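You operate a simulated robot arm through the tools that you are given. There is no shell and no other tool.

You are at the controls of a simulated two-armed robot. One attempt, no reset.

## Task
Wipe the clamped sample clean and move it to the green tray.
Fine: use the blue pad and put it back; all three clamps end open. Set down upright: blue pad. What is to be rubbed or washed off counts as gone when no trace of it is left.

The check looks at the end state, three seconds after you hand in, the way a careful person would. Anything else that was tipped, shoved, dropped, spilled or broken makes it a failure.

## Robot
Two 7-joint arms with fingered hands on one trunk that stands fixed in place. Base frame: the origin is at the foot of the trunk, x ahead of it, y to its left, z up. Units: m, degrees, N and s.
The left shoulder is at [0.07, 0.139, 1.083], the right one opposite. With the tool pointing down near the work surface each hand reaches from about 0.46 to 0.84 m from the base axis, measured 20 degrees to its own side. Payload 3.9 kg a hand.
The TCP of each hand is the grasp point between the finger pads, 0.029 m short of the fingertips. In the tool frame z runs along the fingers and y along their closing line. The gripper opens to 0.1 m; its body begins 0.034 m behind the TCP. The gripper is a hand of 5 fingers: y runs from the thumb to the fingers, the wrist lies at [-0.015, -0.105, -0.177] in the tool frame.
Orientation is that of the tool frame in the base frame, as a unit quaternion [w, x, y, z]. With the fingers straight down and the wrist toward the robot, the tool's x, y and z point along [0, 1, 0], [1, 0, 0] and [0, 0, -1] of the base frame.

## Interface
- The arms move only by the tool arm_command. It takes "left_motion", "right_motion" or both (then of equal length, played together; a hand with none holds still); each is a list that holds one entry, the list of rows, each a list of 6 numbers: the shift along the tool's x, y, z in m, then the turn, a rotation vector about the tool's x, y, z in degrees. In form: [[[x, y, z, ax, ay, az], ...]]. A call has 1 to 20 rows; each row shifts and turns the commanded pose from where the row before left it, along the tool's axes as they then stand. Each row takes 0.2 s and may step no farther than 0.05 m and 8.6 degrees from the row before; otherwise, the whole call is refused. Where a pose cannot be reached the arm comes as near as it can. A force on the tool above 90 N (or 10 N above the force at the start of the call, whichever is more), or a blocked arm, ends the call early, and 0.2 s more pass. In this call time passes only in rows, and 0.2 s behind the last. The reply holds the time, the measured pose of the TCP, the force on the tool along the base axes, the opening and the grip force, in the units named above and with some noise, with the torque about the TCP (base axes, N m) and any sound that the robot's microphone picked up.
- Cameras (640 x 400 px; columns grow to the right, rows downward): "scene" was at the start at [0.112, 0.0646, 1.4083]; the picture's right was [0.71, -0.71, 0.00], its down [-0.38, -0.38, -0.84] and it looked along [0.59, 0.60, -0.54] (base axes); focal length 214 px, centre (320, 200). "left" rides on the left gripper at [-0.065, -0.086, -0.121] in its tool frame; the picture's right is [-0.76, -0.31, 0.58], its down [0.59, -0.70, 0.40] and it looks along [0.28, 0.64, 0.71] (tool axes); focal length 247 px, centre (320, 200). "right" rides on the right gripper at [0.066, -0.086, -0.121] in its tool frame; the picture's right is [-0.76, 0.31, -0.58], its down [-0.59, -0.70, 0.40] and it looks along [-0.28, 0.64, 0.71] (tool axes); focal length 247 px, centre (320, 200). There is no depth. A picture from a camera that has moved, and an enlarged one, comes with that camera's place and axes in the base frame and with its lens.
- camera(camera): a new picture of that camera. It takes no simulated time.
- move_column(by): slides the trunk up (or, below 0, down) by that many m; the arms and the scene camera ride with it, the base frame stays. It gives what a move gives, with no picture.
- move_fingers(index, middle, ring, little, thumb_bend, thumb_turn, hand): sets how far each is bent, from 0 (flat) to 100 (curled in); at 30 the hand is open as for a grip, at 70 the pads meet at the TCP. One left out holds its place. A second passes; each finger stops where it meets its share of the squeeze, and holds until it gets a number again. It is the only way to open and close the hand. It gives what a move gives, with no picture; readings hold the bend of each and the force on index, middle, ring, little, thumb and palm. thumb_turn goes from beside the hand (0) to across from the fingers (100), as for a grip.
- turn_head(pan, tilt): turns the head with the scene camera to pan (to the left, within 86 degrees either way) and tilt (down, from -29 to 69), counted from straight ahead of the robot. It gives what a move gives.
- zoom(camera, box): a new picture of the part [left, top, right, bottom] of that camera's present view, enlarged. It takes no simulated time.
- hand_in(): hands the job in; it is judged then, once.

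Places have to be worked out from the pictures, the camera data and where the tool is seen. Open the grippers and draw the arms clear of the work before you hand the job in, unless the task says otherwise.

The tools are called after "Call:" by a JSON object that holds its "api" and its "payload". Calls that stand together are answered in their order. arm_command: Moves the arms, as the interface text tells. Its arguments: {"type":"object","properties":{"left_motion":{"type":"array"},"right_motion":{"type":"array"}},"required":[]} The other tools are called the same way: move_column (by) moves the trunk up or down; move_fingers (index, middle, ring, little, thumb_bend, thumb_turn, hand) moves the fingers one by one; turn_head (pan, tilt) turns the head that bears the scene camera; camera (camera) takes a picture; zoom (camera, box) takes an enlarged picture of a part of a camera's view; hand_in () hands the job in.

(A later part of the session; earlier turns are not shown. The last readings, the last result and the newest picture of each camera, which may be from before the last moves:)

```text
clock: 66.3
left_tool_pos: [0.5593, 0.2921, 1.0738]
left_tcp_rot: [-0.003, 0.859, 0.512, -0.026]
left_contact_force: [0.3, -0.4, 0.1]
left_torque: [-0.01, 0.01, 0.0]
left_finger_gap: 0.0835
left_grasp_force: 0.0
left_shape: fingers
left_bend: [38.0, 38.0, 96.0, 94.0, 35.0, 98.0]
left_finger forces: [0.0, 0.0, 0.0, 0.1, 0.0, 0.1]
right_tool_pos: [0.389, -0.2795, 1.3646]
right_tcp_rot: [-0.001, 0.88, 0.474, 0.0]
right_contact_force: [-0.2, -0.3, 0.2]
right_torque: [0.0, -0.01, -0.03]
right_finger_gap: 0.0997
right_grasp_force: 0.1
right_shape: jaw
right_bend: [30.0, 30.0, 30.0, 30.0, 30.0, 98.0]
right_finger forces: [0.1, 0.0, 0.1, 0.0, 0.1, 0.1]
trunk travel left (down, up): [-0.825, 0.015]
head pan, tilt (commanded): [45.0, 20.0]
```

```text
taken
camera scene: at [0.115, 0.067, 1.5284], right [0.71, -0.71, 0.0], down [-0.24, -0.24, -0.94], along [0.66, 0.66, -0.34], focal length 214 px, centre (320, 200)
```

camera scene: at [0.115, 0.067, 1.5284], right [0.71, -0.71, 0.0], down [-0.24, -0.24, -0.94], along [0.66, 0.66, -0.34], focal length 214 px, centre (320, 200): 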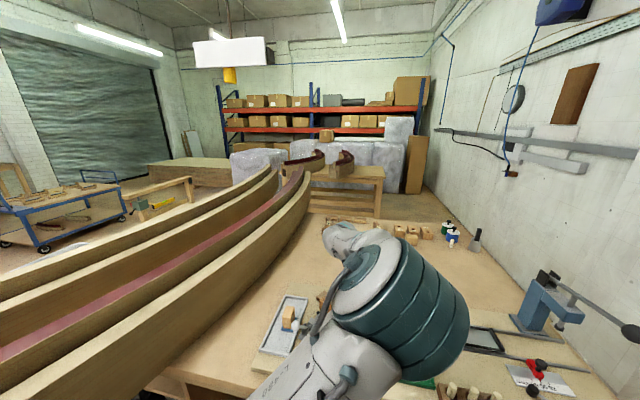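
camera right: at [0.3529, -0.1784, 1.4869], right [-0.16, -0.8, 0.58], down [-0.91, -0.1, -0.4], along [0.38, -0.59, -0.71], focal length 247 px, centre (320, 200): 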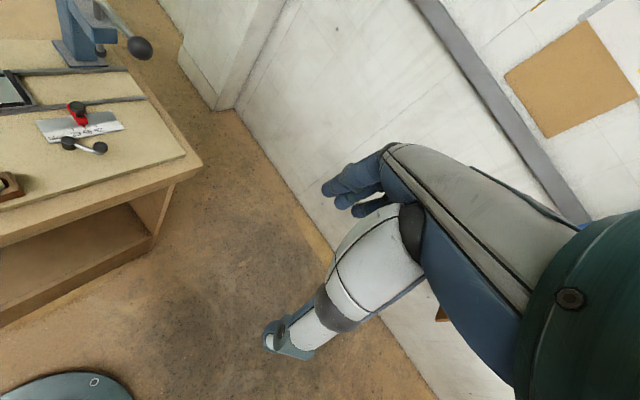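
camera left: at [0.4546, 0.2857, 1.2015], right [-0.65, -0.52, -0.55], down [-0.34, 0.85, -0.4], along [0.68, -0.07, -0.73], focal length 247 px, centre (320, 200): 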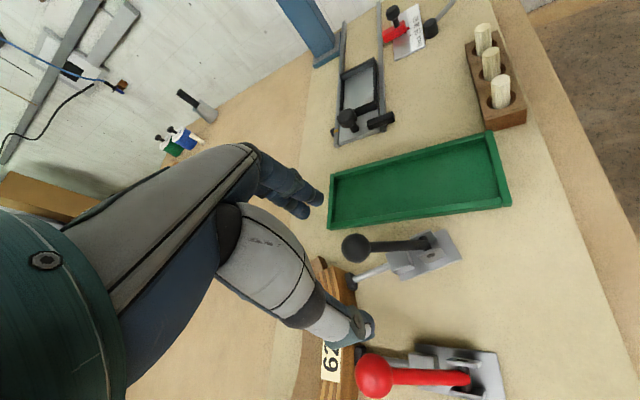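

The arm's elbow is forced high at this heading and it gets stuck. Headings around −10° worked well before, so I rotate back toward −10° while rising.

Call:
{"api": "arm_command", "payload": {"left_motion": [[[0, 0, -0.01, 0, 0, -5], [0, 0, -0.01, 0, 0, -5], [0, 0, -0.01, 0, 0, -5], [0, 0, -0.01, 0, 0, -5]]]}}

Call:
{"api": "camera", "payload": {"camera": "scene"}}

```text
clock: 67.2
left_tool_pos: [0.5414, 0.3033, 1.0278]
left_tcp_rot: [-0.046, 0.758, 0.643, -0.096]
left_contact_force: [5.8, -2.8, 4.5]
left_torque: [-0.11, -0.24, -0.09]
left_finger_gap: 0.0896
left_grasp_force: 3.1
left_shape: fingers
left_bend: [33.0, 38.0, 96.0, 94.0, 35.0, 98.0]
left_finger forces: [7.3, 0.1, 0.0, 0.0, 0.1, 0.0]
right_tool_pos: [0.3897, -0.2808, 1.3637]
right_tcp_rot: [-0.001, 0.881, 0.474, 0.0]
right_contact_force: [-0.1, 0.7, -0.3]
right_torque: [-0.02, 0.01, 0.02]
right_finger_gap: 0.1
right_grasp_force: 0.1
right_shape: jaw
right_bend: [30.0, 30.0, 30.0, 30.0, 30.0, 98.0]
right_finger forces: [0.0, 0.0, 0.0, 0.1, 0.0, 0.0]
trunk travel left (down, up): [-0.825, 0.015]
head pan, tilt (commanded): [45.0, 20.0]
stopped in row 4 (left hand): the arm was blocked; the commanded pose is now the measured one
```

```text
taken
camera scene: at [0.1158, 0.0658, 1.5285], right [0.71, -0.71, 0.0], down [-0.24, -0.24, -0.94], along [0.66, 0.66, -0.34], focal length 214 px, centre (320, 200)
```

scene: 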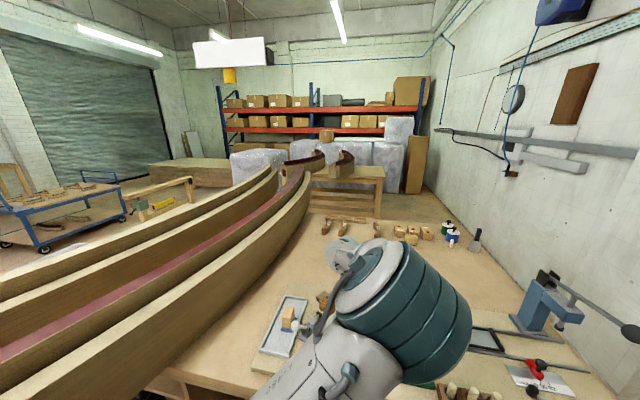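

The hand dipped and the index touches something (7 N). I check the left camera before moving further.

Call:
{"api": "camera", "payload": {"camera": "left"}}

Call:
{"api": "zoom", "payload": {"camera": "left", "box": [260, 140, 480, 360]}}

```text
taken
camera left: at [0.4733, 0.2606, 1.1677], right [-0.53, -0.72, -0.44], down [-0.67, 0.68, -0.3], along [0.52, 0.13, -0.85], focal length 247 px, centre (320, 200)
```

left: 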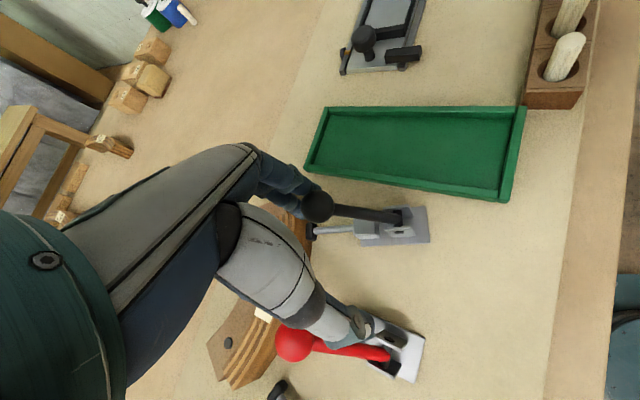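

```text
1.82 times, centred on (370, 250) of left
camera zoom: at [0.4733, 0.2606, 1.1677], right [-0.53, -0.72, -0.44], down [-0.67, 0.68, -0.3], along [0.52, 0.13, -0.85], focal length 449 px, centre (229, 109)
```

zoom: 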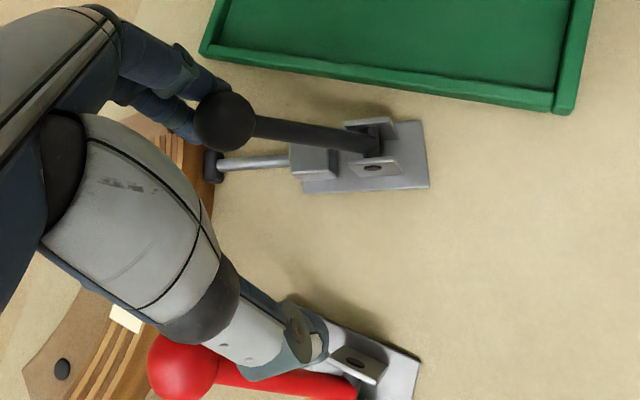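

The index rests against the far side of the black ball; the hand is tilted 12° mid-reconfiguration. I retreat gently straight up along the tool axis, keeping the present orientation.

Call:
{"api": "arm_command", "payload": {"left_motion": [[[0, 0, -0.008, 0, 0, 0], [0, 0, -0.01, 0, 0, 0]]]}}

```text
clock: 67.8
left_tool_pos: [0.5434, 0.3086, 1.0442]
left_tcp_rot: [-0.039, 0.755, 0.646, -0.102]
left_contact_force: [1.0, 0.3, -0.7]
left_torque: [0.02, -0.06, 0.03]
left_finger_gap: 0.0851
left_grasp_force: 0.5
left_shape: fingers
left_bend: [37.0, 38.0, 96.0, 94.0, 35.0, 98.0]
left_finger forces: [1.3, 0.1, 0.0, 0.0, 0.0, 0.0]
right_tool_pos: [0.3877, -0.2799, 1.3642]
right_tcp_rot: [0.0, 0.88, 0.475, 0.0]
right_contact_force: [0.0, 0.6, -0.7]
right_torque: [0.0, 0.0, -0.02]
right_finger_gap: 0.0997
right_grasp_force: 0.0
right_shape: jaw
right_bend: [30.0, 30.0, 30.0, 30.0, 30.0, 98.0]
right_finger forces: [0.1, 0.0, 0.0, 0.0, 0.1, 0.0]
trunk travel left (down, up): [-0.825, 0.015]
head pan, tilt (commanded): [45.0, 20.0]
```

That worked and contact is easing. I keep rising along the same axis.

Call:
{"api": "arm_command", "payload": {"left_motion": [[[0, 0, -0.012, 0, 0, 0], [0, 0, -0.015, 0, 0, 0], [0, 0, -0.02, 0, 0, 0], [0, 0, -0.02, 0, 0, 0]]]}}

Call:
{"api": "camera", "payload": {"camera": "left"}}

Call:
{"api": "camera", "payload": {"camera": "scene"}}

```text
clock: 68.8
left_tool_pos: [0.5536, 0.3205, 1.1033]
left_tcp_rot: [-0.04, 0.75, 0.651, -0.107]
left_contact_force: [-0.5, 0.2, -0.1]
left_torque: [-0.02, -0.02, 0.03]
left_finger_gap: 0.0838
left_grasp_force: 0.1
left_shape: fingers
left_bend: [38.0, 38.0, 96.0, 94.0, 35.0, 98.0]
left_finger forces: [0.0, 0.0, 0.0, 0.0, 0.1, 0.0]
right_tool_pos: [0.389, -0.2803, 1.365]
right_tcp_rot: [0.0, 0.881, 0.474, 0.0]
right_contact_force: [0.6, -1.5, -0.3]
right_torque: [0.0, 0.01, -0.02]
right_finger_gap: 0.0996
right_grasp_force: 0.0
right_shape: jaw
right_bend: [30.0, 30.0, 30.0, 30.0, 30.0, 98.0]
right_finger forces: [0.0, 0.0, 0.1, 0.0, 0.0, 0.1]
trunk travel left (down, up): [-0.825, 0.015]
head pan, tilt (commanded): [45.0, 20.0]
```

```text
taken
camera left: at [0.4876, 0.2789, 1.2453], right [-0.52, -0.75, -0.42], down [-0.69, 0.65, -0.31], along [0.51, 0.13, -0.85], focal length 247 px, centre (320, 200)
```

left: 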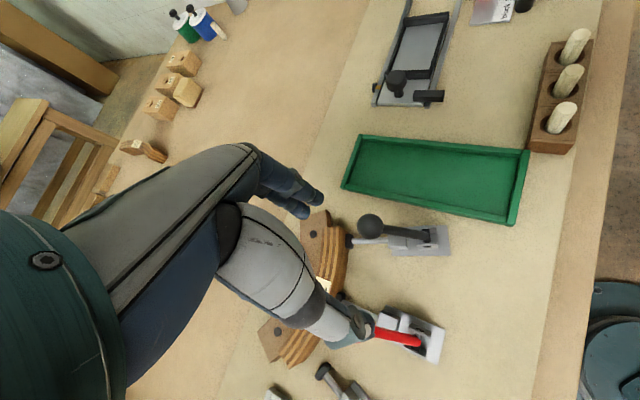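

```text
taken
camera scene: at [0.1144, 0.0673, 1.5284], right [0.71, -0.71, 0.0], down [-0.24, -0.24, -0.94], along [0.66, 0.66, -0.34], focal length 214 px, centre (320, 200)
```

scene: 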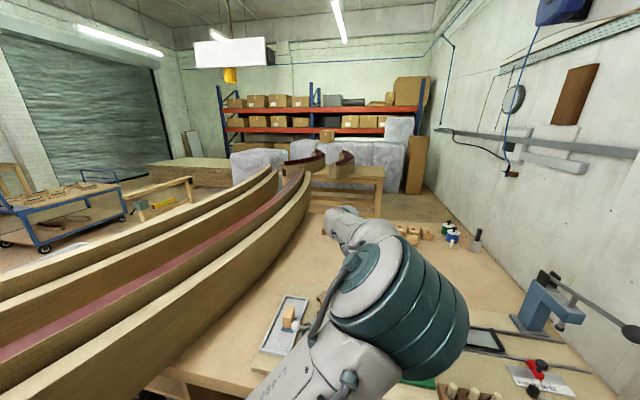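

Clear of the clamps now. I raise another 8 cm before re-levelling the hand, so any elbow swing happens safely high.

Call:
{"api": "arm_command", "payload": {"left_motion": [[[0, 0, -0.02, 0, 0, 0], [0, 0, -0.02, 0, 0, 0], [0, 0, -0.02, 0, 0, 0], [0, 0, -0.02, 0, 0, 0]]]}}

```text
clock: 69.8
left_tool_pos: [0.5719, 0.3199, 1.1874]
left_tcp_rot: [-0.039, 0.755, 0.647, -0.102]
left_contact_force: [0.3, -0.5, 0.3]
left_torque: [0.01, -0.02, 0.02]
left_finger_gap: 0.0835
left_grasp_force: 0.0
left_shape: fingers
left_bend: [38.0, 38.0, 96.0, 94.0, 35.0, 98.0]
left_finger forces: [0.0, 0.0, 0.0, 0.0, 0.0, 0.0]
right_tool_pos: [0.3886, -0.2793, 1.3629]
right_tcp_rot: [-0.001, 0.881, 0.473, 0.0]
right_contact_force: [0.0, 0.4, 0.4]
right_torque: [0.01, 0.01, -0.03]
right_finger_gap: 0.1
right_grasp_force: 0.1
right_shape: jaw
right_bend: [30.0, 30.0, 30.0, 30.0, 30.0, 98.0]
right_finger forces: [0.0, 0.0, 0.1, 0.0, 0.0, 0.0]
trunk travel left (down, up): [-0.825, 0.015]
head pan, tilt (commanded): [45.0, 20.0]
```

At z=1.19. Now I level the hand (12.5° in two steps) at heading ≈ −9°.

Call:
{"api": "arm_command", "payload": {"left_motion": [[[0, 0, 0, -5.45, 2.97, 0], [0, 0, 0, -5.45, 2.97, 0], [0, 0, 0, 0, 0, 0], [0, 0, 0, 0, 0, 0]]]}}

Call:
{"api": "camera", "payload": {"camera": "scene"}}

```text
clock: 70.4
left_tool_pos: [0.5614, 0.3271, 1.0828]
left_tcp_rot: [-0.074, 0.75, 0.651, -0.092]
left_contact_force: [-0.2, 0.8, -0.1]
left_torque: [-0.01, 0.03, -0.02]
left_finger_gap: 0.0837
left_grasp_force: 0.1
left_shape: fingers
left_bend: [38.0, 38.0, 96.0, 94.0, 35.0, 98.0]
left_finger forces: [0.0, 0.0, 0.1, 0.0, 0.0, 0.0]
right_tool_pos: [0.3901, -0.2809, 1.3648]
right_tcp_rot: [-0.001, 0.881, 0.473, 0.0]
right_contact_force: [0.0, -0.5, 0.1]
right_torque: [-0.04, -0.02, -0.02]
right_finger_gap: 0.0999
right_grasp_force: 0.0
right_shape: jaw
right_bend: [30.0, 30.0, 30.0, 30.0, 30.0, 98.0]
right_finger forces: [0.1, 0.0, 0.0, 0.1, 0.0, 0.1]
trunk travel left (down, up): [-0.825, 0.015]
head pan, tilt (commanded): [45.0, 20.0]
stopped in row 2 (left hand): the arm was blocked; the commanded pose is now the measured one
```

```text
taken
camera scene: at [0.1163, 0.0671, 1.5283], right [0.71, -0.71, 0.0], down [-0.24, -0.24, -0.94], along [0.66, 0.66, -0.34], focal length 214 px, centre (320, 200)
```

scene: 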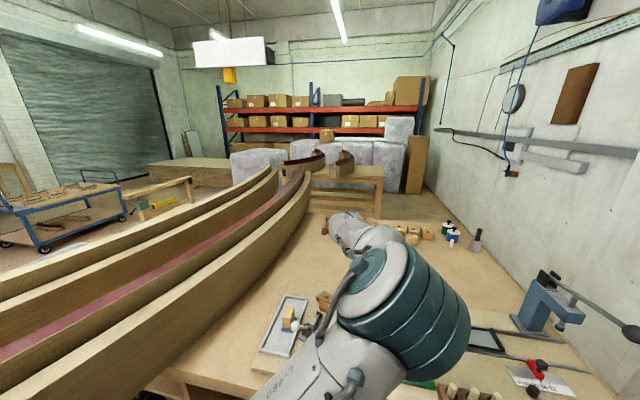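

Levelling again triggered a dip (to z=1.08), though nothing was touched. I first climb straight up with the orientation untouched, to do any reconfiguration well away from the bench.

Call:
{"api": "arm_command", "payload": {"left_motion": [[[-0.0008, -0.0046, -0.0195, 0, 0, 0], [-0.0008, -0.0046, -0.0195, 0, 0, 0], [-0.0008, -0.0046, -0.0195, 0, 0, 0], [-0.0008, -0.0046, -0.0195, 0, 0, 0], [-0.0008, -0.0046, -0.0195, 0, 0, 0]]]}}

Call:
{"api": "camera", "payload": {"camera": "left"}}

```text
clock: 71.6
left_tool_pos: [0.5589, 0.3372, 1.1797]
left_tcp_rot: [-0.061, 0.745, 0.657, -0.101]
left_contact_force: [-0.3, 0.1, 0.3]
left_torque: [0.01, 0.0, 0.03]
left_finger_gap: 0.0837
left_grasp_force: 0.1
left_shape: fingers
left_bend: [38.0, 38.0, 96.0, 94.0, 35.0, 98.0]
left_finger forces: [0.0, 0.0, 0.0, 0.1, 0.0, 0.0]
right_tool_pos: [0.3883, -0.2793, 1.3638]
right_tcp_rot: [0.0, 0.881, 0.474, 0.0]
right_contact_force: [0.8, 0.3, -0.6]
right_torque: [-0.03, -0.03, -0.01]
right_finger_gap: 0.0996
right_grasp_force: 0.0
right_shape: jaw
right_bend: [30.0, 30.0, 30.0, 30.0, 30.0, 98.0]
right_finger forces: [0.0, 0.0, 0.1, 0.1, 0.0, 0.0]
trunk travel left (down, up): [-0.825, 0.015]
head pan, tilt (commanded): [45.0, 20.0]
```

```text
taken
camera left: at [0.4961, 0.2891, 1.322], right [-0.52, -0.73, -0.44], down [-0.7, 0.66, -0.27], along [0.49, 0.17, -0.86], focal length 247 px, centre (320, 200)
```

left: 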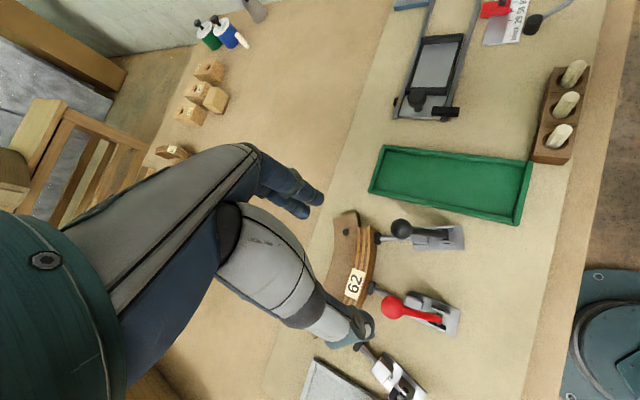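

Everything on the bench looks intact. I climb another 8 cm, then level in very small increments (1.6° per row) so the arm can follow continuously.

Call:
{"api": "arm_command", "payload": {"left_motion": [[[-0.0014, -0.0045, -0.0195, 0, 0, 0], [-0.0014, -0.0045, -0.0195, 0, 0, 0], [-0.0014, -0.0045, -0.0195, 0, 0, 0], [-0.0014, -0.0045, -0.0195, 0, 0, 0], [0, 0, 0, -1.6, 0.5, 0], [0, 0, 0, -1.6, 0.5, 0]]]}}

Call:
{"api": "camera", "payload": {"camera": "scene"}}

```text
clock: 73.0
left_tool_pos: [0.5583, 0.3401, 1.2554]
left_tcp_rot: [-0.052, 0.744, 0.661, -0.079]
left_contact_force: [-0.1, 0.4, 0.0]
left_torque: [0.01, 0.0, 0.0]
left_finger_gap: 0.0837
left_grasp_force: 0.1
left_shape: fingers
left_bend: [38.0, 38.0, 96.0, 94.0, 35.0, 98.0]
left_finger forces: [0.0, 0.0, 0.0, 0.1, 0.1, 0.0]
right_tool_pos: [0.3887, -0.2798, 1.3637]
right_tcp_rot: [0.0, 0.881, 0.474, 0.0]
right_contact_force: [0.4, 1.1, -0.1]
right_torque: [0.02, -0.02, 0.01]
right_finger_gap: 0.0998
right_grasp_force: 0.1
right_shape: jaw
right_bend: [30.0, 30.0, 30.0, 30.0, 30.0, 98.0]
right_finger forces: [0.0, 0.0, 0.1, 0.1, 0.1, 0.0]
trunk travel left (down, up): [-0.825, 0.015]
head pan, tilt (commanded): [45.0, 20.0]
```

```text
taken
camera scene: at [0.1149, 0.0677, 1.5284], right [0.71, -0.71, 0.0], down [-0.24, -0.24, -0.94], along [0.66, 0.66, -0.34], focal length 214 px, centre (320, 200)
```

scene: 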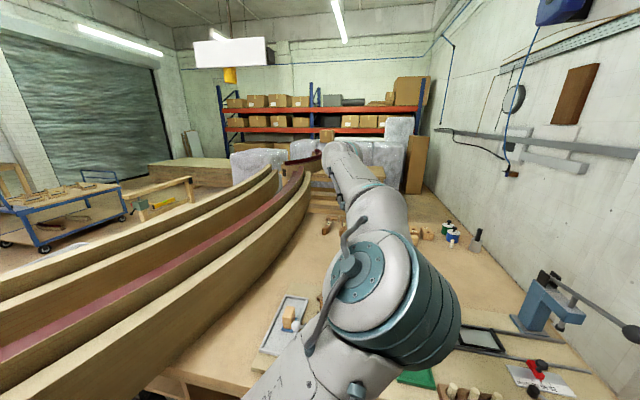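

Levelling follows smoothly here. I continue the small steps until level.

Call:
{"api": "arm_command", "payload": {"left_motion": [[[0, 0, 0, -1.6, 0.5, 0], [0, 0, 0, -1.6, 0.5, 0], [0, 0, 0, -1.6, 0.5, 0], [0, 0, 0, -1.6, 0.5, 0], [0, 0, 0, -1.6, 0.5, 0], [0, 0, 0, -1.6, 0.5, 0]]]}}

Call:
{"api": "camera", "payload": {"camera": "scene"}}

```text
clock: 73.9
left_tool_pos: [0.5637, 0.3412, 1.1834]
left_tcp_rot: [-0.072, 0.742, 0.66, -0.093]
left_contact_force: [-0.4, -0.7, 0.5]
left_torque: [-0.01, -0.02, -0.01]
left_finger_gap: 0.0835
left_grasp_force: 0.0
left_shape: fingers
left_bend: [38.0, 38.0, 96.0, 94.0, 35.0, 98.0]
left_finger forces: [0.0, 0.1, 0.1, 0.0, 0.0, 0.1]
right_tool_pos: [0.3882, -0.28, 1.364]
right_tcp_rot: [0.0, 0.881, 0.473, 0.001]
right_contact_force: [0.3, 0.1, 0.1]
right_torque: [-0.01, 0.03, 0.04]
right_finger_gap: 0.1001
right_grasp_force: 0.0
right_shape: jaw
right_bend: [30.0, 30.0, 30.0, 30.0, 30.0, 98.0]
right_finger forces: [0.0, 0.1, 0.1, 0.0, 0.1, 0.1]
trunk travel left (down, up): [-0.825, 0.015]
head pan, tilt (commanded): [45.0, 20.0]
stopped in row 4 (left hand): the arm was blocked; the commanded pose is now the measured one
```

```text
taken
camera scene: at [0.1154, 0.0676, 1.5284], right [0.71, -0.71, 0.0], down [-0.24, -0.24, -0.94], along [0.66, 0.66, -0.34], focal length 214 px, centre (320, 200)
```

scene: 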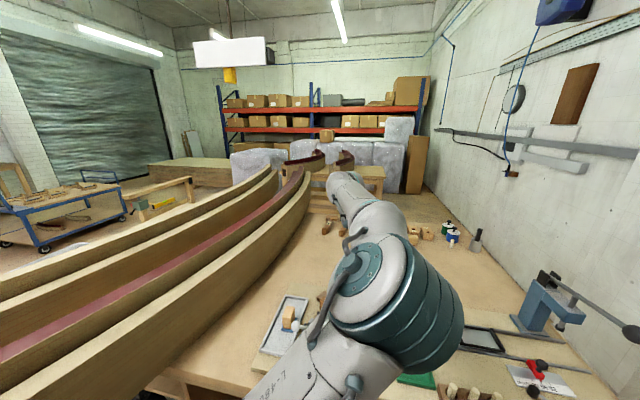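

Levelling flips the arm at this spot. I move the tilted hand back to the left/near spot (0.42, 0.43, 1.24), where it was level at this heading before.

Call:
{"api": "arm_command", "payload": {"left_motion": [[[0.0, 0.0, -0.03, 0, 0, 0], [0.011, -0.0265, -0.0045, 0, 0, 0], [0.011, -0.0265, -0.0045, 0, 0, 0], [0.011, -0.0265, -0.0045, 0, 0, 0], [0.011, -0.0265, -0.0045, 0, 0, 0], [0.011, -0.0265, -0.0045, 0, 0, 0], [0.011, -0.0265, -0.0045, 0, 0, 0]]]}}

Call:
{"api": "camera", "payload": {"camera": "scene"}}

```text
clock: 75.5
left_tool_pos: [0.4312, 0.4225, 1.2744]
left_tcp_rot: [-0.074, 0.743, 0.659, -0.089]
left_contact_force: [0.3, 0.6, -1.2]
left_torque: [0.01, -0.01, 0.04]
left_finger_gap: 0.0833
left_grasp_force: 0.0
left_shape: fingers
left_bend: [38.0, 38.0, 96.0, 94.0, 35.0, 98.0]
left_finger forces: [0.0, 0.0, 0.0, 0.0, 0.0, 0.0]
right_tool_pos: [0.387, -0.2793, 1.3645]
right_tcp_rot: [-0.001, 0.881, 0.472, 0.0]
right_contact_force: [-0.5, 0.2, 0.5]
right_torque: [-0.02, -0.03, 0.01]
right_finger_gap: 0.0997
right_grasp_force: 0.1
right_shape: jaw
right_bend: [30.0, 30.0, 30.0, 30.0, 30.0, 98.0]
right_finger forces: [0.0, 0.0, 0.0, 0.0, 0.0, 0.1]
trunk travel left (down, up): [-0.825, 0.015]
head pan, tilt (commanded): [45.0, 20.0]
```

```text
taken
camera scene: at [0.1136, 0.0675, 1.5285], right [0.71, -0.71, 0.0], down [-0.24, -0.24, -0.94], along [0.66, 0.66, -0.34], focal length 214 px, centre (320, 200)
```

scene: 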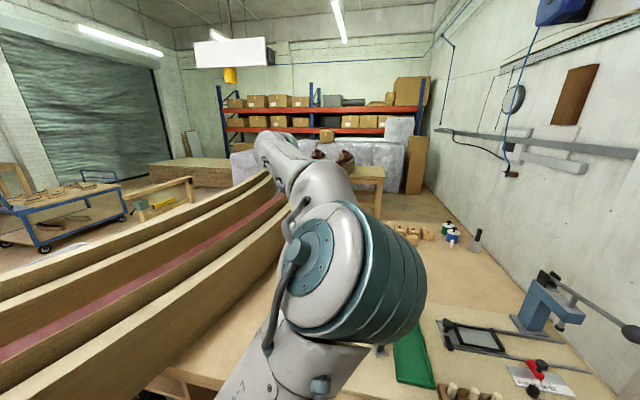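

That went fine. Here I level again in small steps (13° over 8 rows).

Call:
{"api": "arm_command", "payload": {"left_motion": [[[0, 0, 0, -1.63, 0.25, 0], [0, 0, 0, -1.63, 0.25, 0], [0, 0, 0, -1.63, 0.25, 0], [0, 0, 0, -1.63, 0.25, 0], [0, 0, 0, -1.63, 0.25, 0], [0, 0, 0, -1.63, 0.25, 0], [0, 0, 0, -1.63, 0.25, 0], [0, 0, 0, -1.63, 0.25, 0]]]}}

Call:
{"api": "camera", "payload": {"camera": "scene"}}

```text
clock: 77.3
left_tool_pos: [0.4324, 0.4245, 1.276]
left_tcp_rot: [0.0, 0.748, 0.664, -0.002]
left_contact_force: [0.3, -0.3, -0.3]
left_torque: [-0.01, 0.02, -0.02]
left_finger_gap: 0.0834
left_grasp_force: 0.1
left_shape: fingers
left_bend: [38.0, 38.0, 96.0, 94.0, 35.0, 98.0]
left_finger forces: [0.0, 0.0, 0.0, 0.1, 0.1, 0.0]
right_tool_pos: [0.3881, -0.2795, 1.3642]
right_tcp_rot: [-0.001, 0.881, 0.473, 0.0]
right_contact_force: [0.4, 0.4, -0.3]
right_torque: [-0.03, -0.03, -0.01]
right_finger_gap: 0.0996
right_grasp_force: 0.0
right_shape: jaw
right_bend: [30.0, 30.0, 30.0, 30.0, 30.0, 98.0]
right_finger forces: [0.0, 0.1, 0.0, 0.0, 0.1, 0.0]
trunk travel left (down, up): [-0.825, 0.015]
head pan, tilt (commanded): [45.0, 20.0]
```

```text
taken
camera scene: at [0.1147, 0.0673, 1.5284], right [0.71, -0.71, 0.0], down [-0.24, -0.24, -0.94], along [0.66, 0.66, -0.34], focal length 214 px, centre (320, 200)
```

scene: 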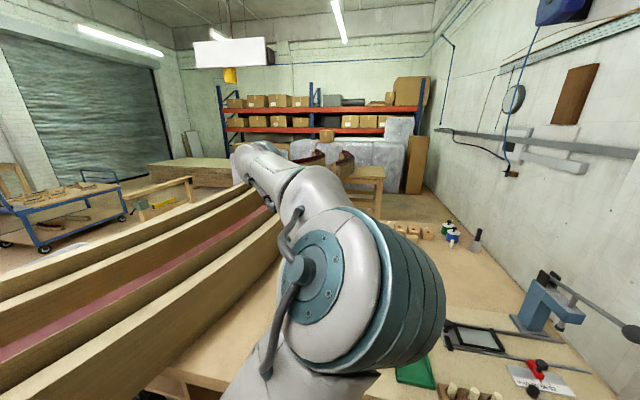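

Level at heading −7°, z=1.276. I descend here to z≈1.14, then move over to above the black ball with this heading.

Call:
{"api": "arm_command", "payload": {"left_motion": [[[0, 0, 0.035, 0, 0, 0], [0, 0, 0.035, 0, 0, 0], [0, 0, 0.035, 0, 0, 0], [0, 0, 0.03, 0, 0, 0], [-0.0197, 0.0243, 0.003, 0, 0, 0], [-0.0197, 0.0243, 0.003, 0, 0, 0], [-0.0197, 0.0243, 0.003, 0, 0, 0]]]}}

Call:
{"api": "camera", "payload": {"camera": "scene"}}

```text
clock: 78.9
left_tool_pos: [0.4932, 0.3659, 1.1235]
left_tcp_rot: [0.01, 0.738, 0.674, -0.015]
left_contact_force: [-0.6, -0.4, 0.1]
left_torque: [-0.01, 0.04, 0.01]
left_finger_gap: 0.0834
left_grasp_force: 0.1
left_shape: fingers
left_bend: [38.0, 38.0, 96.0, 95.0, 35.0, 98.0]
left_finger forces: [0.0, 0.0, 0.1, 0.0, 0.0, 0.0]
right_tool_pos: [0.3894, -0.2804, 1.3634]
right_tcp_rot: [-0.002, 0.881, 0.474, 0.0]
right_contact_force: [0.2, 0.0, 0.1]
right_torque: [0.01, 0.0, -0.05]
right_finger_gap: 0.0998
right_grasp_force: 0.0
right_shape: jaw
right_bend: [30.0, 30.0, 30.0, 30.0, 30.0, 98.0]
right_finger forces: [0.0, 0.0, 0.0, 0.0, 0.1, 0.0]
trunk travel left (down, up): [-0.825, 0.015]
head pan, tilt (commanded): [45.0, 20.0]
```

```text
taken
camera scene: at [0.1159, 0.0663, 1.5284], right [0.71, -0.71, 0.0], down [-0.24, -0.24, -0.94], along [0.66, 0.66, -0.34], focal length 214 px, centre (320, 200)
```

scene: 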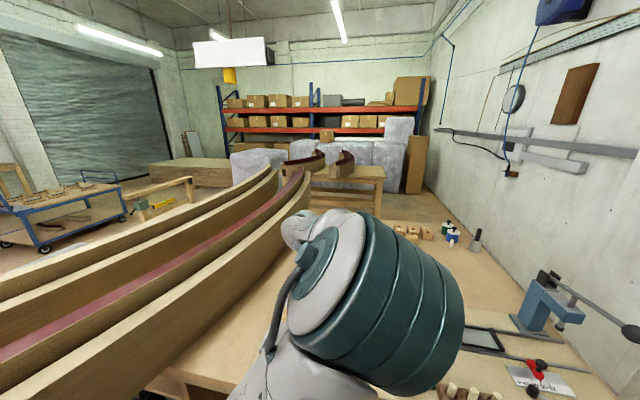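

The elbow is now high and inward, very near the head, which is likely what blocks it. I go back up to (0.43, 0.42, 1.25) and rotate the hand further negative in gentle steps so the elbow swings outward, away from the head.

Call:
{"api": "arm_command", "payload": {"left_motion": [[[0.012, -0.0169, -0.03, 0, 0, 0], [0.012, -0.0169, -0.03, 0, 0, 0], [0.012, -0.0169, -0.03, 0, 0, 0], [0.012, -0.0169, -0.03, 0, 0, 0], [0, 0, 0, 0, 0, 4], [0, 0, 0, 0, 0, 4], [0, 0, 0, 0, 0, 4], [0, 0, 0, 0, 0, 4], [0, 0, 0, 0, 0, 4]]]}}

Call:
{"api": "camera", "payload": {"camera": "scene"}}

```text
clock: 80.9
left_tool_pos: [0.4353, 0.4126, 1.2512]
left_tcp_rot: [-0.001, 0.853, 0.523, -0.002]
left_contact_force: [-0.1, 0.4, -0.9]
left_torque: [0.01, 0.0, -0.02]
left_finger_gap: 0.0837
left_grasp_force: 0.1
left_shape: fingers
left_bend: [38.0, 38.0, 96.0, 95.0, 35.0, 98.0]
left_finger forces: [0.0, 0.0, 0.1, 0.0, 0.0, 0.0]
right_tool_pos: [0.3877, -0.2802, 1.3643]
right_tcp_rot: [0.0, 0.881, 0.474, 0.0]
right_contact_force: [0.1, -0.3, 0.5]
right_torque: [-0.04, -0.02, -0.01]
right_finger_gap: 0.0997
right_grasp_force: 0.2
right_shape: jaw
right_bend: [30.0, 30.0, 30.0, 30.0, 30.0, 98.0]
right_finger forces: [0.1, 0.0, 0.0, 0.0, 0.0, 0.0]
trunk travel left (down, up): [-0.825, 0.015]
head pan, tilt (commanded): [45.0, 20.0]
```

```text
taken
camera scene: at [0.1148, 0.0678, 1.5284], right [0.71, -0.71, 0.0], down [-0.24, -0.24, -0.94], along [0.66, 0.66, -0.34], focal length 214 px, centre (320, 200)
```

scene: 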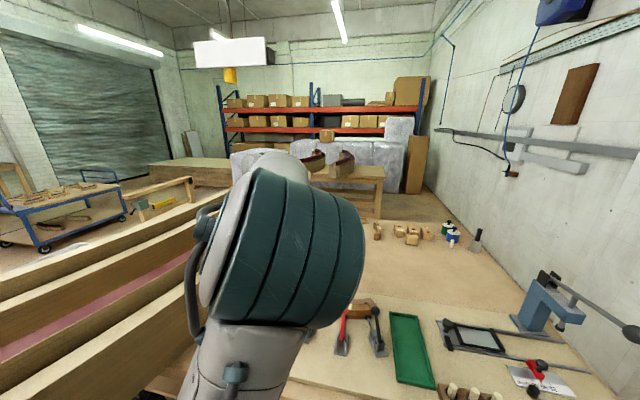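

The elbow is moving outward and the pose is accurate. I continue the rotation toward heading −60°.

Call:
{"api": "arm_command", "payload": {"left_motion": [[[0, 0, 0, 0, 0, 4], [0, 0, 0, 0, 0, 4], [0, 0, 0, 0, 0, 4], [0, 0, 0, 0, 0, 4], [0, 0, 0, 0, 0, 4], [0, 0, 0, 0, 0, 4], [0, 0, 0, 0, 0, 4], [0, 0, 0, 0, 0, 4]]]}}

Call:
{"api": "camera", "payload": {"camera": "scene"}}

```text
clock: 82.7
left_tool_pos: [0.4387, 0.4098, 1.2542]
left_tcp_rot: [0.0, 0.952, 0.305, -0.001]
left_contact_force: [-0.1, 1.2, 0.2]
left_torque: [-0.02, -0.01, 0.0]
left_finger_gap: 0.0836
left_grasp_force: 0.1
left_shape: fingers
left_bend: [38.0, 38.0, 96.0, 95.0, 35.0, 98.0]
left_finger forces: [0.0, 0.1, 0.1, 0.1, 0.0, 0.0]
left hand out of reach, approached as far as the arm can: row 7, 8
right_tool_pos: [0.3869, -0.2793, 1.3647]
right_tcp_rot: [-0.001, 0.881, 0.473, 0.001]
right_contact_force: [0.1, 0.7, 0.7]
right_torque: [-0.01, -0.01, -0.03]
right_finger_gap: 0.0997
right_grasp_force: 0.0
right_shape: jaw
right_bend: [30.0, 30.0, 30.0, 30.0, 30.0, 98.0]
right_finger forces: [0.0, 0.0, 0.0, 0.0, 0.0, 0.0]
trunk travel left (down, up): [-0.825, 0.015]
head pan, tilt (commanded): [45.0, 20.0]
```

```text
taken
camera scene: at [0.1138, 0.0675, 1.5285], right [0.71, -0.71, 0.0], down [-0.24, -0.24, -0.94], along [0.66, 0.66, -0.34], focal length 214 px, centre (320, 200)
```

scene: 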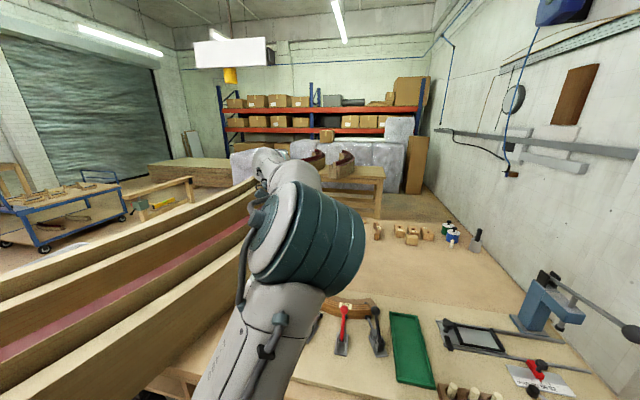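

The elbow is now up and outward with an accurate, level pose at heading −54°. This posture suits the black and red clamps. I narrow the hand opening slightly, set heading ≈ −42° and move over toward the black ball in gentle steps.

Call:
{"api": "move_fingers", "payload": {"hand": "left", "index": 40, "middle": 40, "thumb_bend": 42}}

Call:
{"api": "arm_command", "payload": {"left_motion": [[[0, 0, 0, 0, 0, -4], [0, 0, 0, 0, 0, -4], [0, 0, 0, 0, 0, -4], [0.0033, 0.0286, 0.015, 0, 0, 0], [0.0033, 0.0286, 0.015, 0, 0, 0], [0.0033, 0.0286, 0.015, 0, 0, 0]]]}}

Call:
{"api": "camera", "payload": {"camera": "scene"}}

Call:
{"api": "camera", "payload": {"camera": "left"}}

```text
clock: 83.7
left_tool_pos: [0.4403, 0.4103, 1.2533]
left_tcp_rot: [-0.001, 0.952, 0.305, -0.001]
left_contact_force: [-0.3, -0.2, 0.4]
left_torque: [0.0, 0.0, -0.01]
left_finger_gap: 0.0726
left_grasp_force: 0.1
left_shape: fingers
left_bend: [40.0, 40.0, 96.0, 95.0, 42.0, 98.0]
left_finger forces: [0.1, 0.0, 0.0, 0.0, 0.0, 0.0]
right_tool_pos: [0.3887, -0.2788, 1.3652]
right_tcp_rot: [-0.001, 0.881, 0.474, 0.0]
right_contact_force: [0.6, 0.5, 0.2]
right_torque: [-0.02, -0.01, 0.03]
right_finger_gap: 0.1001
right_grasp_force: 0.1
right_shape: jaw
right_bend: [30.0, 30.0, 30.0, 30.0, 30.0, 98.0]
right_finger forces: [0.0, 0.0, 0.0, 0.0, 0.1, 0.0]
trunk travel left (down, up): [-0.825, 0.015]
head pan, tilt (commanded): [45.0, 20.0]
```

```text
clock: 85.1
left_tool_pos: [0.5123, 0.3596, 1.2081]
left_tcp_rot: [-0.001, 0.915, 0.404, -0.001]
left_contact_force: [0.1, -0.5, -1.1]
left_torque: [0.02, 0.03, 0.0]
left_finger_gap: 0.0725
left_grasp_force: 0.1
left_shape: fingers
left_bend: [40.0, 40.0, 96.0, 95.0, 42.0, 98.0]
left_finger forces: [0.0, 0.0, 0.0, 0.0, 0.0, 0.0]
right_tool_pos: [0.3891, -0.2808, 1.364]
right_tcp_rot: [-0.001, 0.88, 0.474, 0.0]
right_contact_force: [1.1, -0.1, 0.0]
right_torque: [0.02, 0.03, 0.01]
right_finger_gap: 0.0997
right_grasp_force: 0.1
right_shape: jaw
right_bend: [30.0, 30.0, 30.0, 30.0, 30.0, 98.0]
right_finger forces: [0.0, 0.1, 0.0, 0.0, 0.0, 0.0]
trunk travel left (down, up): [-0.825, 0.015]
head pan, tilt (commanded): [45.0, 20.0]
```

```text
taken
camera scene: at [0.1157, 0.0669, 1.5284], right [0.71, -0.71, 0.0], down [-0.24, -0.24, -0.94], along [0.66, 0.66, -0.34], focal length 214 px, centre (320, 200)
```

scene: 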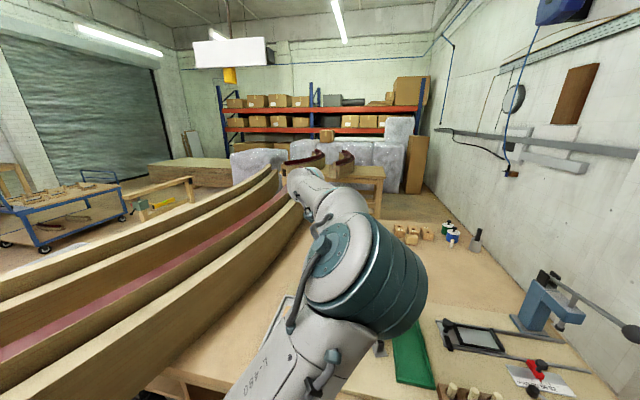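

```text
taken
camera left: at [0.4033, 0.3691, 1.3305], right [-0.74, -0.35, -0.58], down [-0.12, 0.91, -0.4], along [0.66, -0.22, -0.71], focal length 247 px, centre (320, 200)
```

left: 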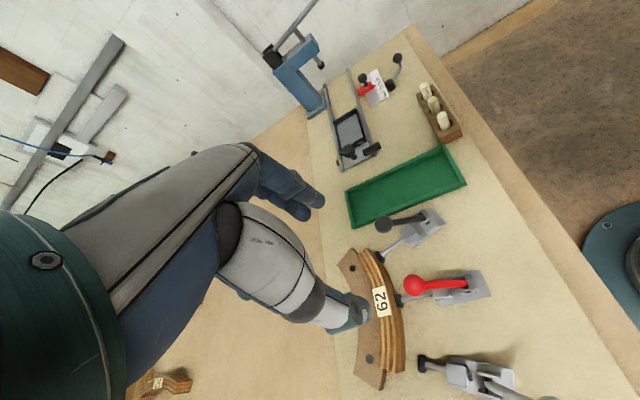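

Pose is exact. I continue toward the point above the black ball, down to z≈1.13.

Call:
{"api": "arm_command", "payload": {"left_motion": [[[-0.0043, 0.0211, 0.02, 0, 0, 0], [-0.0043, 0.0211, 0.02, 0, 0, 0], [-0.0043, 0.0211, 0.02, 0, 0, 0], [-0.0043, 0.0211, 0.02, 0, 0, 0]]]}}

Call:
{"api": "camera", "payload": {"camera": "left"}}

Call:
{"api": "camera", "payload": {"camera": "scene"}}

```text
clock: 86.1
left_tool_pos: [0.5591, 0.2958, 1.1237]
left_tcp_rot: [0.008, 0.911, 0.412, -0.006]
left_contact_force: [0.1, -0.2, -0.1]
left_torque: [0.0, 0.02, -0.04]
left_finger_gap: 0.0725
left_grasp_force: 0.0
left_shape: fingers
left_bend: [40.0, 40.0, 96.0, 95.0, 42.0, 98.0]
left_finger forces: [0.0, 0.1, 0.0, 0.0, 0.0, 0.1]
right_tool_pos: [0.3888, -0.2795, 1.3634]
right_tcp_rot: [-0.001, 0.88, 0.474, 0.0]
right_contact_force: [0.2, -0.8, 1.2]
right_torque: [-0.03, 0.01, -0.02]
right_finger_gap: 0.0997
right_grasp_force: 0.0
right_shape: jaw
right_bend: [30.0, 30.0, 30.0, 30.0, 30.0, 98.0]
right_finger forces: [0.0, 0.1, 0.0, 0.1, 0.0, 0.0]
trunk travel left (down, up): [-0.825, 0.015]
head pan, tilt (commanded): [45.0, 20.0]
```

```text
taken
camera left: at [0.451, 0.3063, 1.2459], right [-0.73, -0.38, -0.57], down [-0.14, 0.9, -0.42], along [0.67, -0.22, -0.71], focal length 247 px, centre (320, 200)
```

left: 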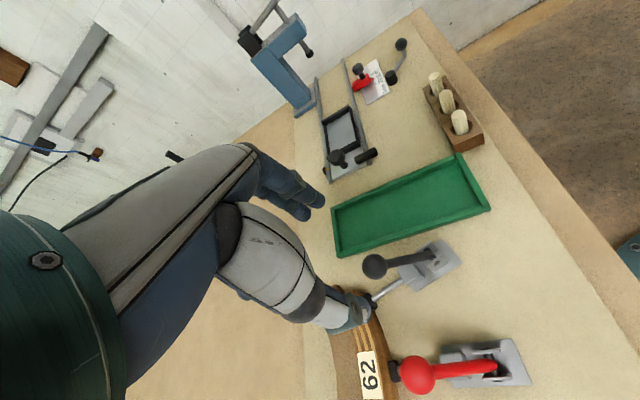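

```text
taken
camera scene: at [0.116, 0.0671, 1.5283], right [0.71, -0.71, 0.0], down [-0.24, -0.24, -0.94], along [0.66, 0.66, -0.34], focal length 214 px, centre (320, 200)
```

scene: 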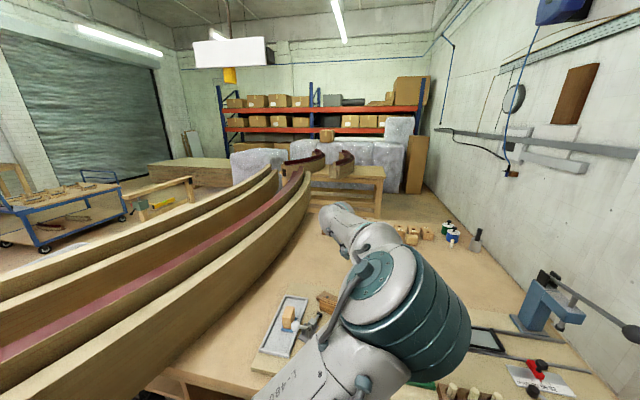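

A slight error reappears here as the elbow crowds inward. I rotate the hand to heading ≈ −57°, which should let the elbow move outward.

Call:
{"api": "arm_command", "payload": {"left_motion": [[[0, 0, -0.004, 0, 0, 4], [0, 0, 0, 0, 0, 4], [0, 0, 0, 0, 0, 4], [0, 0, 0, 0, 0, 4]]]}}

Call:
{"api": "camera", "payload": {"camera": "left"}}

Call:
{"api": "camera", "payload": {"camera": "scene"}}

```text
clock: 87.1
left_tool_pos: [0.5604, 0.2899, 1.1319]
left_tcp_rot: [-0.001, 0.963, 0.271, 0.0]
left_contact_force: [0.1, 0.1, 0.7]
left_torque: [0.0, -0.03, 0.01]
left_finger_gap: 0.0727
left_grasp_force: 0.1
left_shape: fingers
left_bend: [40.0, 40.0, 96.0, 95.0, 42.0, 98.0]
left_finger forces: [0.0, 0.1, 0.0, 0.0, 0.0, 0.0]
right_tool_pos: [0.3886, -0.2793, 1.3644]
right_tcp_rot: [0.0, 0.881, 0.474, 0.001]
right_contact_force: [-0.3, 0.7, -0.6]
right_torque: [-0.01, -0.01, 0.01]
right_finger_gap: 0.0997
right_grasp_force: 0.1
right_shape: jaw
right_bend: [30.0, 30.0, 30.0, 30.0, 30.0, 98.0]
right_finger forces: [0.0, 0.1, 0.0, 0.0, 0.0, 0.0]
trunk travel left (down, up): [-0.825, 0.015]
head pan, tilt (commanded): [45.0, 20.0]
```

```text
taken
camera left: at [0.4597, 0.3283, 1.2534], right [-0.81, -0.13, -0.58], down [0.13, 0.91, -0.4], along [0.58, -0.4, -0.71], focal length 247 px, centre (320, 200)
```

left: 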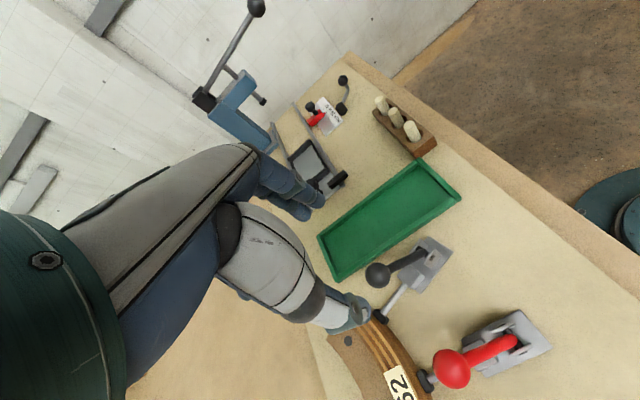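

```text
taken
camera scene: at [0.1149, 0.0673, 1.5284], right [0.71, -0.71, 0.0], down [-0.24, -0.24, -0.94], along [0.66, 0.66, -0.34], focal length 214 px, centre (320, 200)
```

scene: 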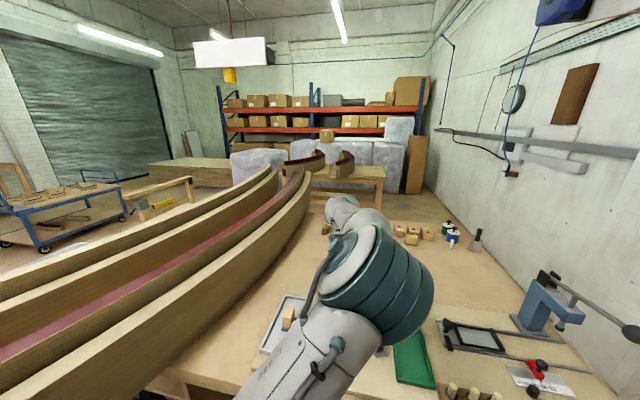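

Pose exact again at heading −58.6°. The black ball projects ~5 mm ahead of the TCP line. I descend toward it, first to z≈1.06.

Call:
{"api": "arm_command", "payload": {"left_motion": [[[0.0034, 0.002, 0.02, 0, 0, 0], [0, 0, 0.025, 0, 0, 0], [0, 0, 0.025, 0, 0, 0]]]}}

Call:
{"api": "camera", "payload": {"camera": "left"}}

```text
clock: 87.9
left_tool_pos: [0.5645, 0.289, 1.0607]
left_tcp_rot: [-0.001, 0.962, 0.272, 0.0]
left_contact_force: [-0.3, 0.7, -0.3]
left_torque: [0.01, -0.02, 0.03]
left_finger_gap: 0.0728
left_grasp_force: 0.1
left_shape: fingers
left_bend: [40.0, 40.0, 96.0, 95.0, 42.0, 98.0]
left_finger forces: [0.0, 0.1, 0.1, 0.0, 0.1, 0.0]
right_tool_pos: [0.3879, -0.2786, 1.365]
right_tcp_rot: [-0.001, 0.881, 0.473, -0.001]
right_contact_force: [-0.4, -1.0, -1.1]
right_torque: [-0.03, 0.02, 0.0]
right_finger_gap: 0.0997
right_grasp_force: 0.1
right_shape: jaw
right_bend: [30.0, 30.0, 30.0, 30.0, 30.0, 98.0]
right_finger forces: [0.0, 0.0, 0.0, 0.0, 0.0, 0.0]
trunk travel left (down, up): [-0.825, 0.015]
head pan, tilt (commanded): [45.0, 20.0]
```

```text
taken
camera left: at [0.4638, 0.3285, 1.1821], right [-0.81, -0.13, -0.58], down [0.13, 0.91, -0.4], along [0.58, -0.4, -0.71], focal length 247 px, centre (320, 200)
```

left: 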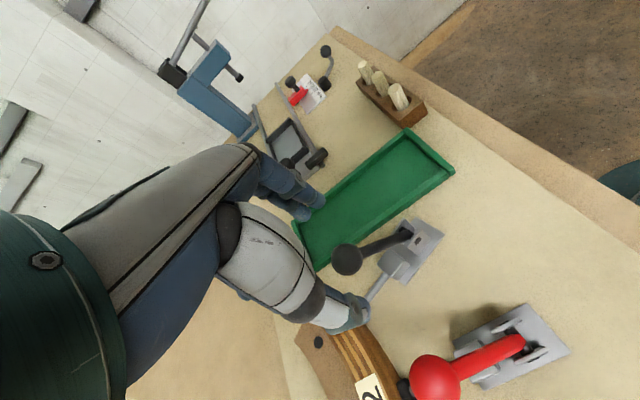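

Ball is exactly under the TCP. I descend to z≈1.020 so it sits between the pads.

Call:
{"api": "arm_command", "payload": {"left_motion": [[[0, 0, 0.015, 0, 0, 0], [0, 0, 0.015, 0, 0, 0], [0, 0, 0.01, 0, 0, 0]]]}}

Call:
{"api": "zoom", "payload": {"camera": "left", "box": [220, 130, 460, 370]}}

```text
clock: 88.7
left_tool_pos: [0.5633, 0.2896, 1.0214]
left_tcp_rot: [-0.001, 0.962, 0.273, -0.001]
left_contact_force: [0.2, 0.3, 0.0]
left_torque: [-0.02, 0.02, -0.02]
left_finger_gap: 0.0726
left_grasp_force: 0.0
left_shape: fingers
left_bend: [40.0, 40.0, 96.0, 95.0, 42.0, 98.0]
left_finger forces: [0.0, 0.0, 0.1, 0.0, 0.1, 0.0]
right_tool_pos: [0.3878, -0.2798, 1.3636]
right_tcp_rot: [0.0, 0.881, 0.473, 0.0]
right_contact_force: [-0.3, 0.0, 0.3]
right_torque: [0.02, -0.01, 0.01]
right_finger_gap: 0.0999
right_grasp_force: 0.0
right_shape: jaw
right_bend: [30.0, 30.0, 30.0, 30.0, 30.0, 98.0]
right_finger forces: [0.0, 0.1, 0.0, 0.1, 0.0, 0.0]
trunk travel left (down, up): [-0.825, 0.015]
head pan, tilt (commanded): [45.0, 20.0]
```

```text
1.67 times, centred on (340, 250) of left
camera zoom: at [0.4628, 0.3286, 1.1427], right [-0.81, -0.13, -0.58], down [0.13, 0.91, -0.4], along [0.58, -0.4, -0.71], focal length 412 px, centre (287, 117)
```

zoom: 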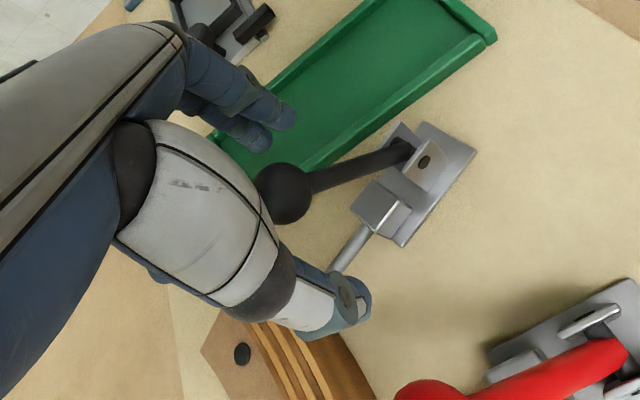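

The ball sits between thumb and fingers. I close gently on it.

Call:
{"api": "move_fingers", "payload": {"hand": "left", "index": 65, "middle": 65, "thumb_bend": 64}}

Call:
{"api": "zoom", "payload": {"camera": "left", "box": [220, 130, 460, 370]}}

```text
clock: 89.7
left_tool_pos: [0.5635, 0.289, 1.0221]
left_tcp_rot: [-0.001, 0.962, 0.272, -0.001]
left_contact_force: [0.8, -2.9, -1.4]
left_torque: [-0.02, -0.02, 0.0]
left_finger_gap: 0.0171
left_grasp_force: 1.7
left_shape: fingers
left_bend: [63.0, 64.0, 96.0, 95.0, 64.0, 98.0]
left_finger forces: [2.2, 0.9, 0.0, 0.0, 0.1, 0.1]
right_tool_pos: [0.388, -0.28, 1.3641]
right_tcp_rot: [-0.002, 0.881, 0.474, 0.0]
right_contact_force: [-0.3, 0.1, 0.0]
right_torque: [0.0, 0.01, 0.01]
right_finger_gap: 0.0994
right_grasp_force: 0.1
right_shape: jaw
right_bend: [30.0, 30.0, 30.0, 30.0, 30.0, 98.0]
right_finger forces: [0.0, 0.0, 0.0, 0.1, 0.1, 0.1]
trunk travel left (down, up): [-0.825, 0.015]
head pan, tilt (commanded): [45.0, 20.0]
```

```text
1.67 times, centred on (340, 250) of left
camera zoom: at [0.4633, 0.328, 1.1429], right [-0.81, -0.13, -0.58], down [0.13, 0.91, -0.4], along [0.58, -0.4, -0.71], focal length 412 px, centre (287, 117)
```

zoom: 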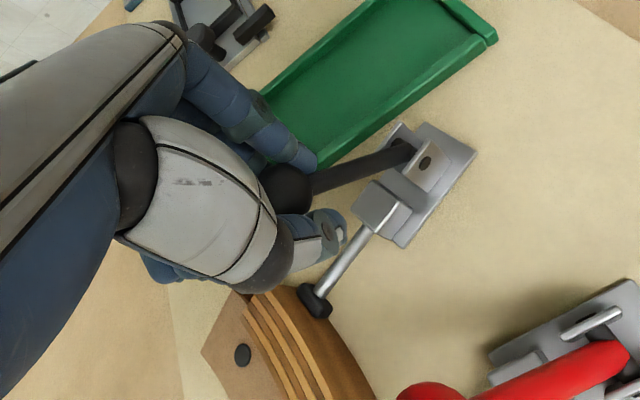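

The fingers cage the ball; thumb pressure is still nil. I close a bit more for a firm hold.

Call:
{"api": "move_fingers", "payload": {"hand": "left", "index": 70, "middle": 72, "thumb_bend": 72}}

```text
clock: 90.7
left_tool_pos: [0.5652, 0.2887, 1.0215]
left_tcp_rot: [-0.002, 0.962, 0.271, -0.001]
left_contact_force: [2.7, -6.2, -3.6]
left_torque: [-0.12, -0.01, -0.06]
left_finger_gap: 0.0119
left_grasp_force: 8.0
left_shape: fingers
left_bend: [64.0, 66.0, 96.0, 95.0, 68.0, 97.0]
left_finger forces: [6.1, 5.3, 0.1, 0.0, 4.2, 0.0]
right_tool_pos: [0.3887, -0.2807, 1.3634]
right_tcp_rot: [-0.001, 0.881, 0.474, 0.0]
right_contact_force: [0.1, 0.7, 0.7]
right_torque: [0.0, -0.03, 0.02]
right_finger_gap: 0.0997
right_grasp_force: 0.0
right_shape: jaw
right_bend: [30.0, 30.0, 30.0, 30.0, 30.0, 98.0]
right_finger forces: [0.0, 0.0, 0.0, 0.0, 0.0, 0.0]
trunk travel left (down, up): [-0.825, 0.015]
head pan, tilt (commanded): [45.0, 20.0]
```

The pads grip the handle just below the ball (8 N). I now carry it along the arc about the pivot, first from 30° to 10° lean.

Call:
{"api": "arm_command", "payload": {"left_motion": [[[-0.006, 0.00325, -0.003, 0, 0, 0], [-0.006, 0.00325, -0.003, 0, 0, 0], [-0.0065, 0.00355, -0.002, 0, 0, 0], [-0.0065, 0.00355, -0.002, 0, 0, 0]]]}}

Call:
{"api": "zoom", "payload": {"camera": "left", "box": [220, 130, 460, 370]}}

```text
clock: 91.7
left_tool_pos: [0.5499, 0.2661, 1.0308]
left_tcp_rot: [0.0, 0.962, 0.272, -0.001]
left_contact_force: [0.5, 0.4, -2.5]
left_torque: [0.06, -0.02, 0.01]
left_finger_gap: 0.0093
left_grasp_force: 6.0
left_shape: fingers
left_bend: [67.0, 68.0, 96.0, 95.0, 68.0, 97.0]
left_finger forces: [3.5, 3.4, 0.1, 0.0, 5.0, 0.0]
right_tool_pos: [0.388, -0.2794, 1.365]
right_tcp_rot: [0.0, 0.88, 0.475, 0.001]
right_contact_force: [0.5, 0.4, 1.1]
right_torque: [0.01, 0.01, 0.02]
right_finger_gap: 0.0999
right_grasp_force: 0.0
right_shape: jaw
right_bend: [30.0, 30.0, 30.0, 30.0, 30.0, 98.0]
right_finger forces: [0.0, 0.0, 0.0, 0.0, 0.0, 0.0]
trunk travel left (down, up): [-0.825, 0.015]
head pan, tilt (commanded): [45.0, 20.0]
```

```text
1.67 times, centred on (340, 250) of left
camera zoom: at [0.4487, 0.3045, 1.1527], right [-0.81, -0.13, -0.58], down [0.13, 0.91, -0.4], along [0.58, -0.4, -0.71], focal length 412 px, centre (287, 117)
```

zoom: 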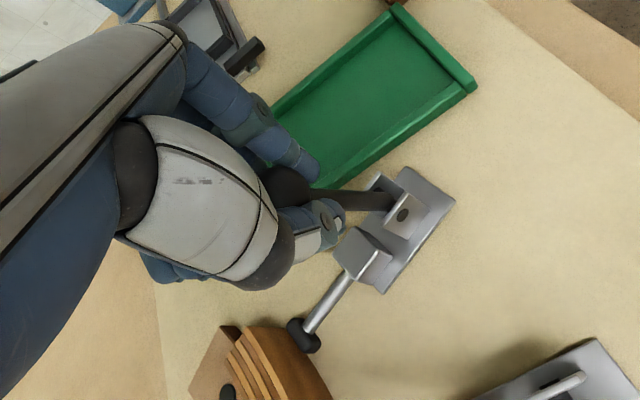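

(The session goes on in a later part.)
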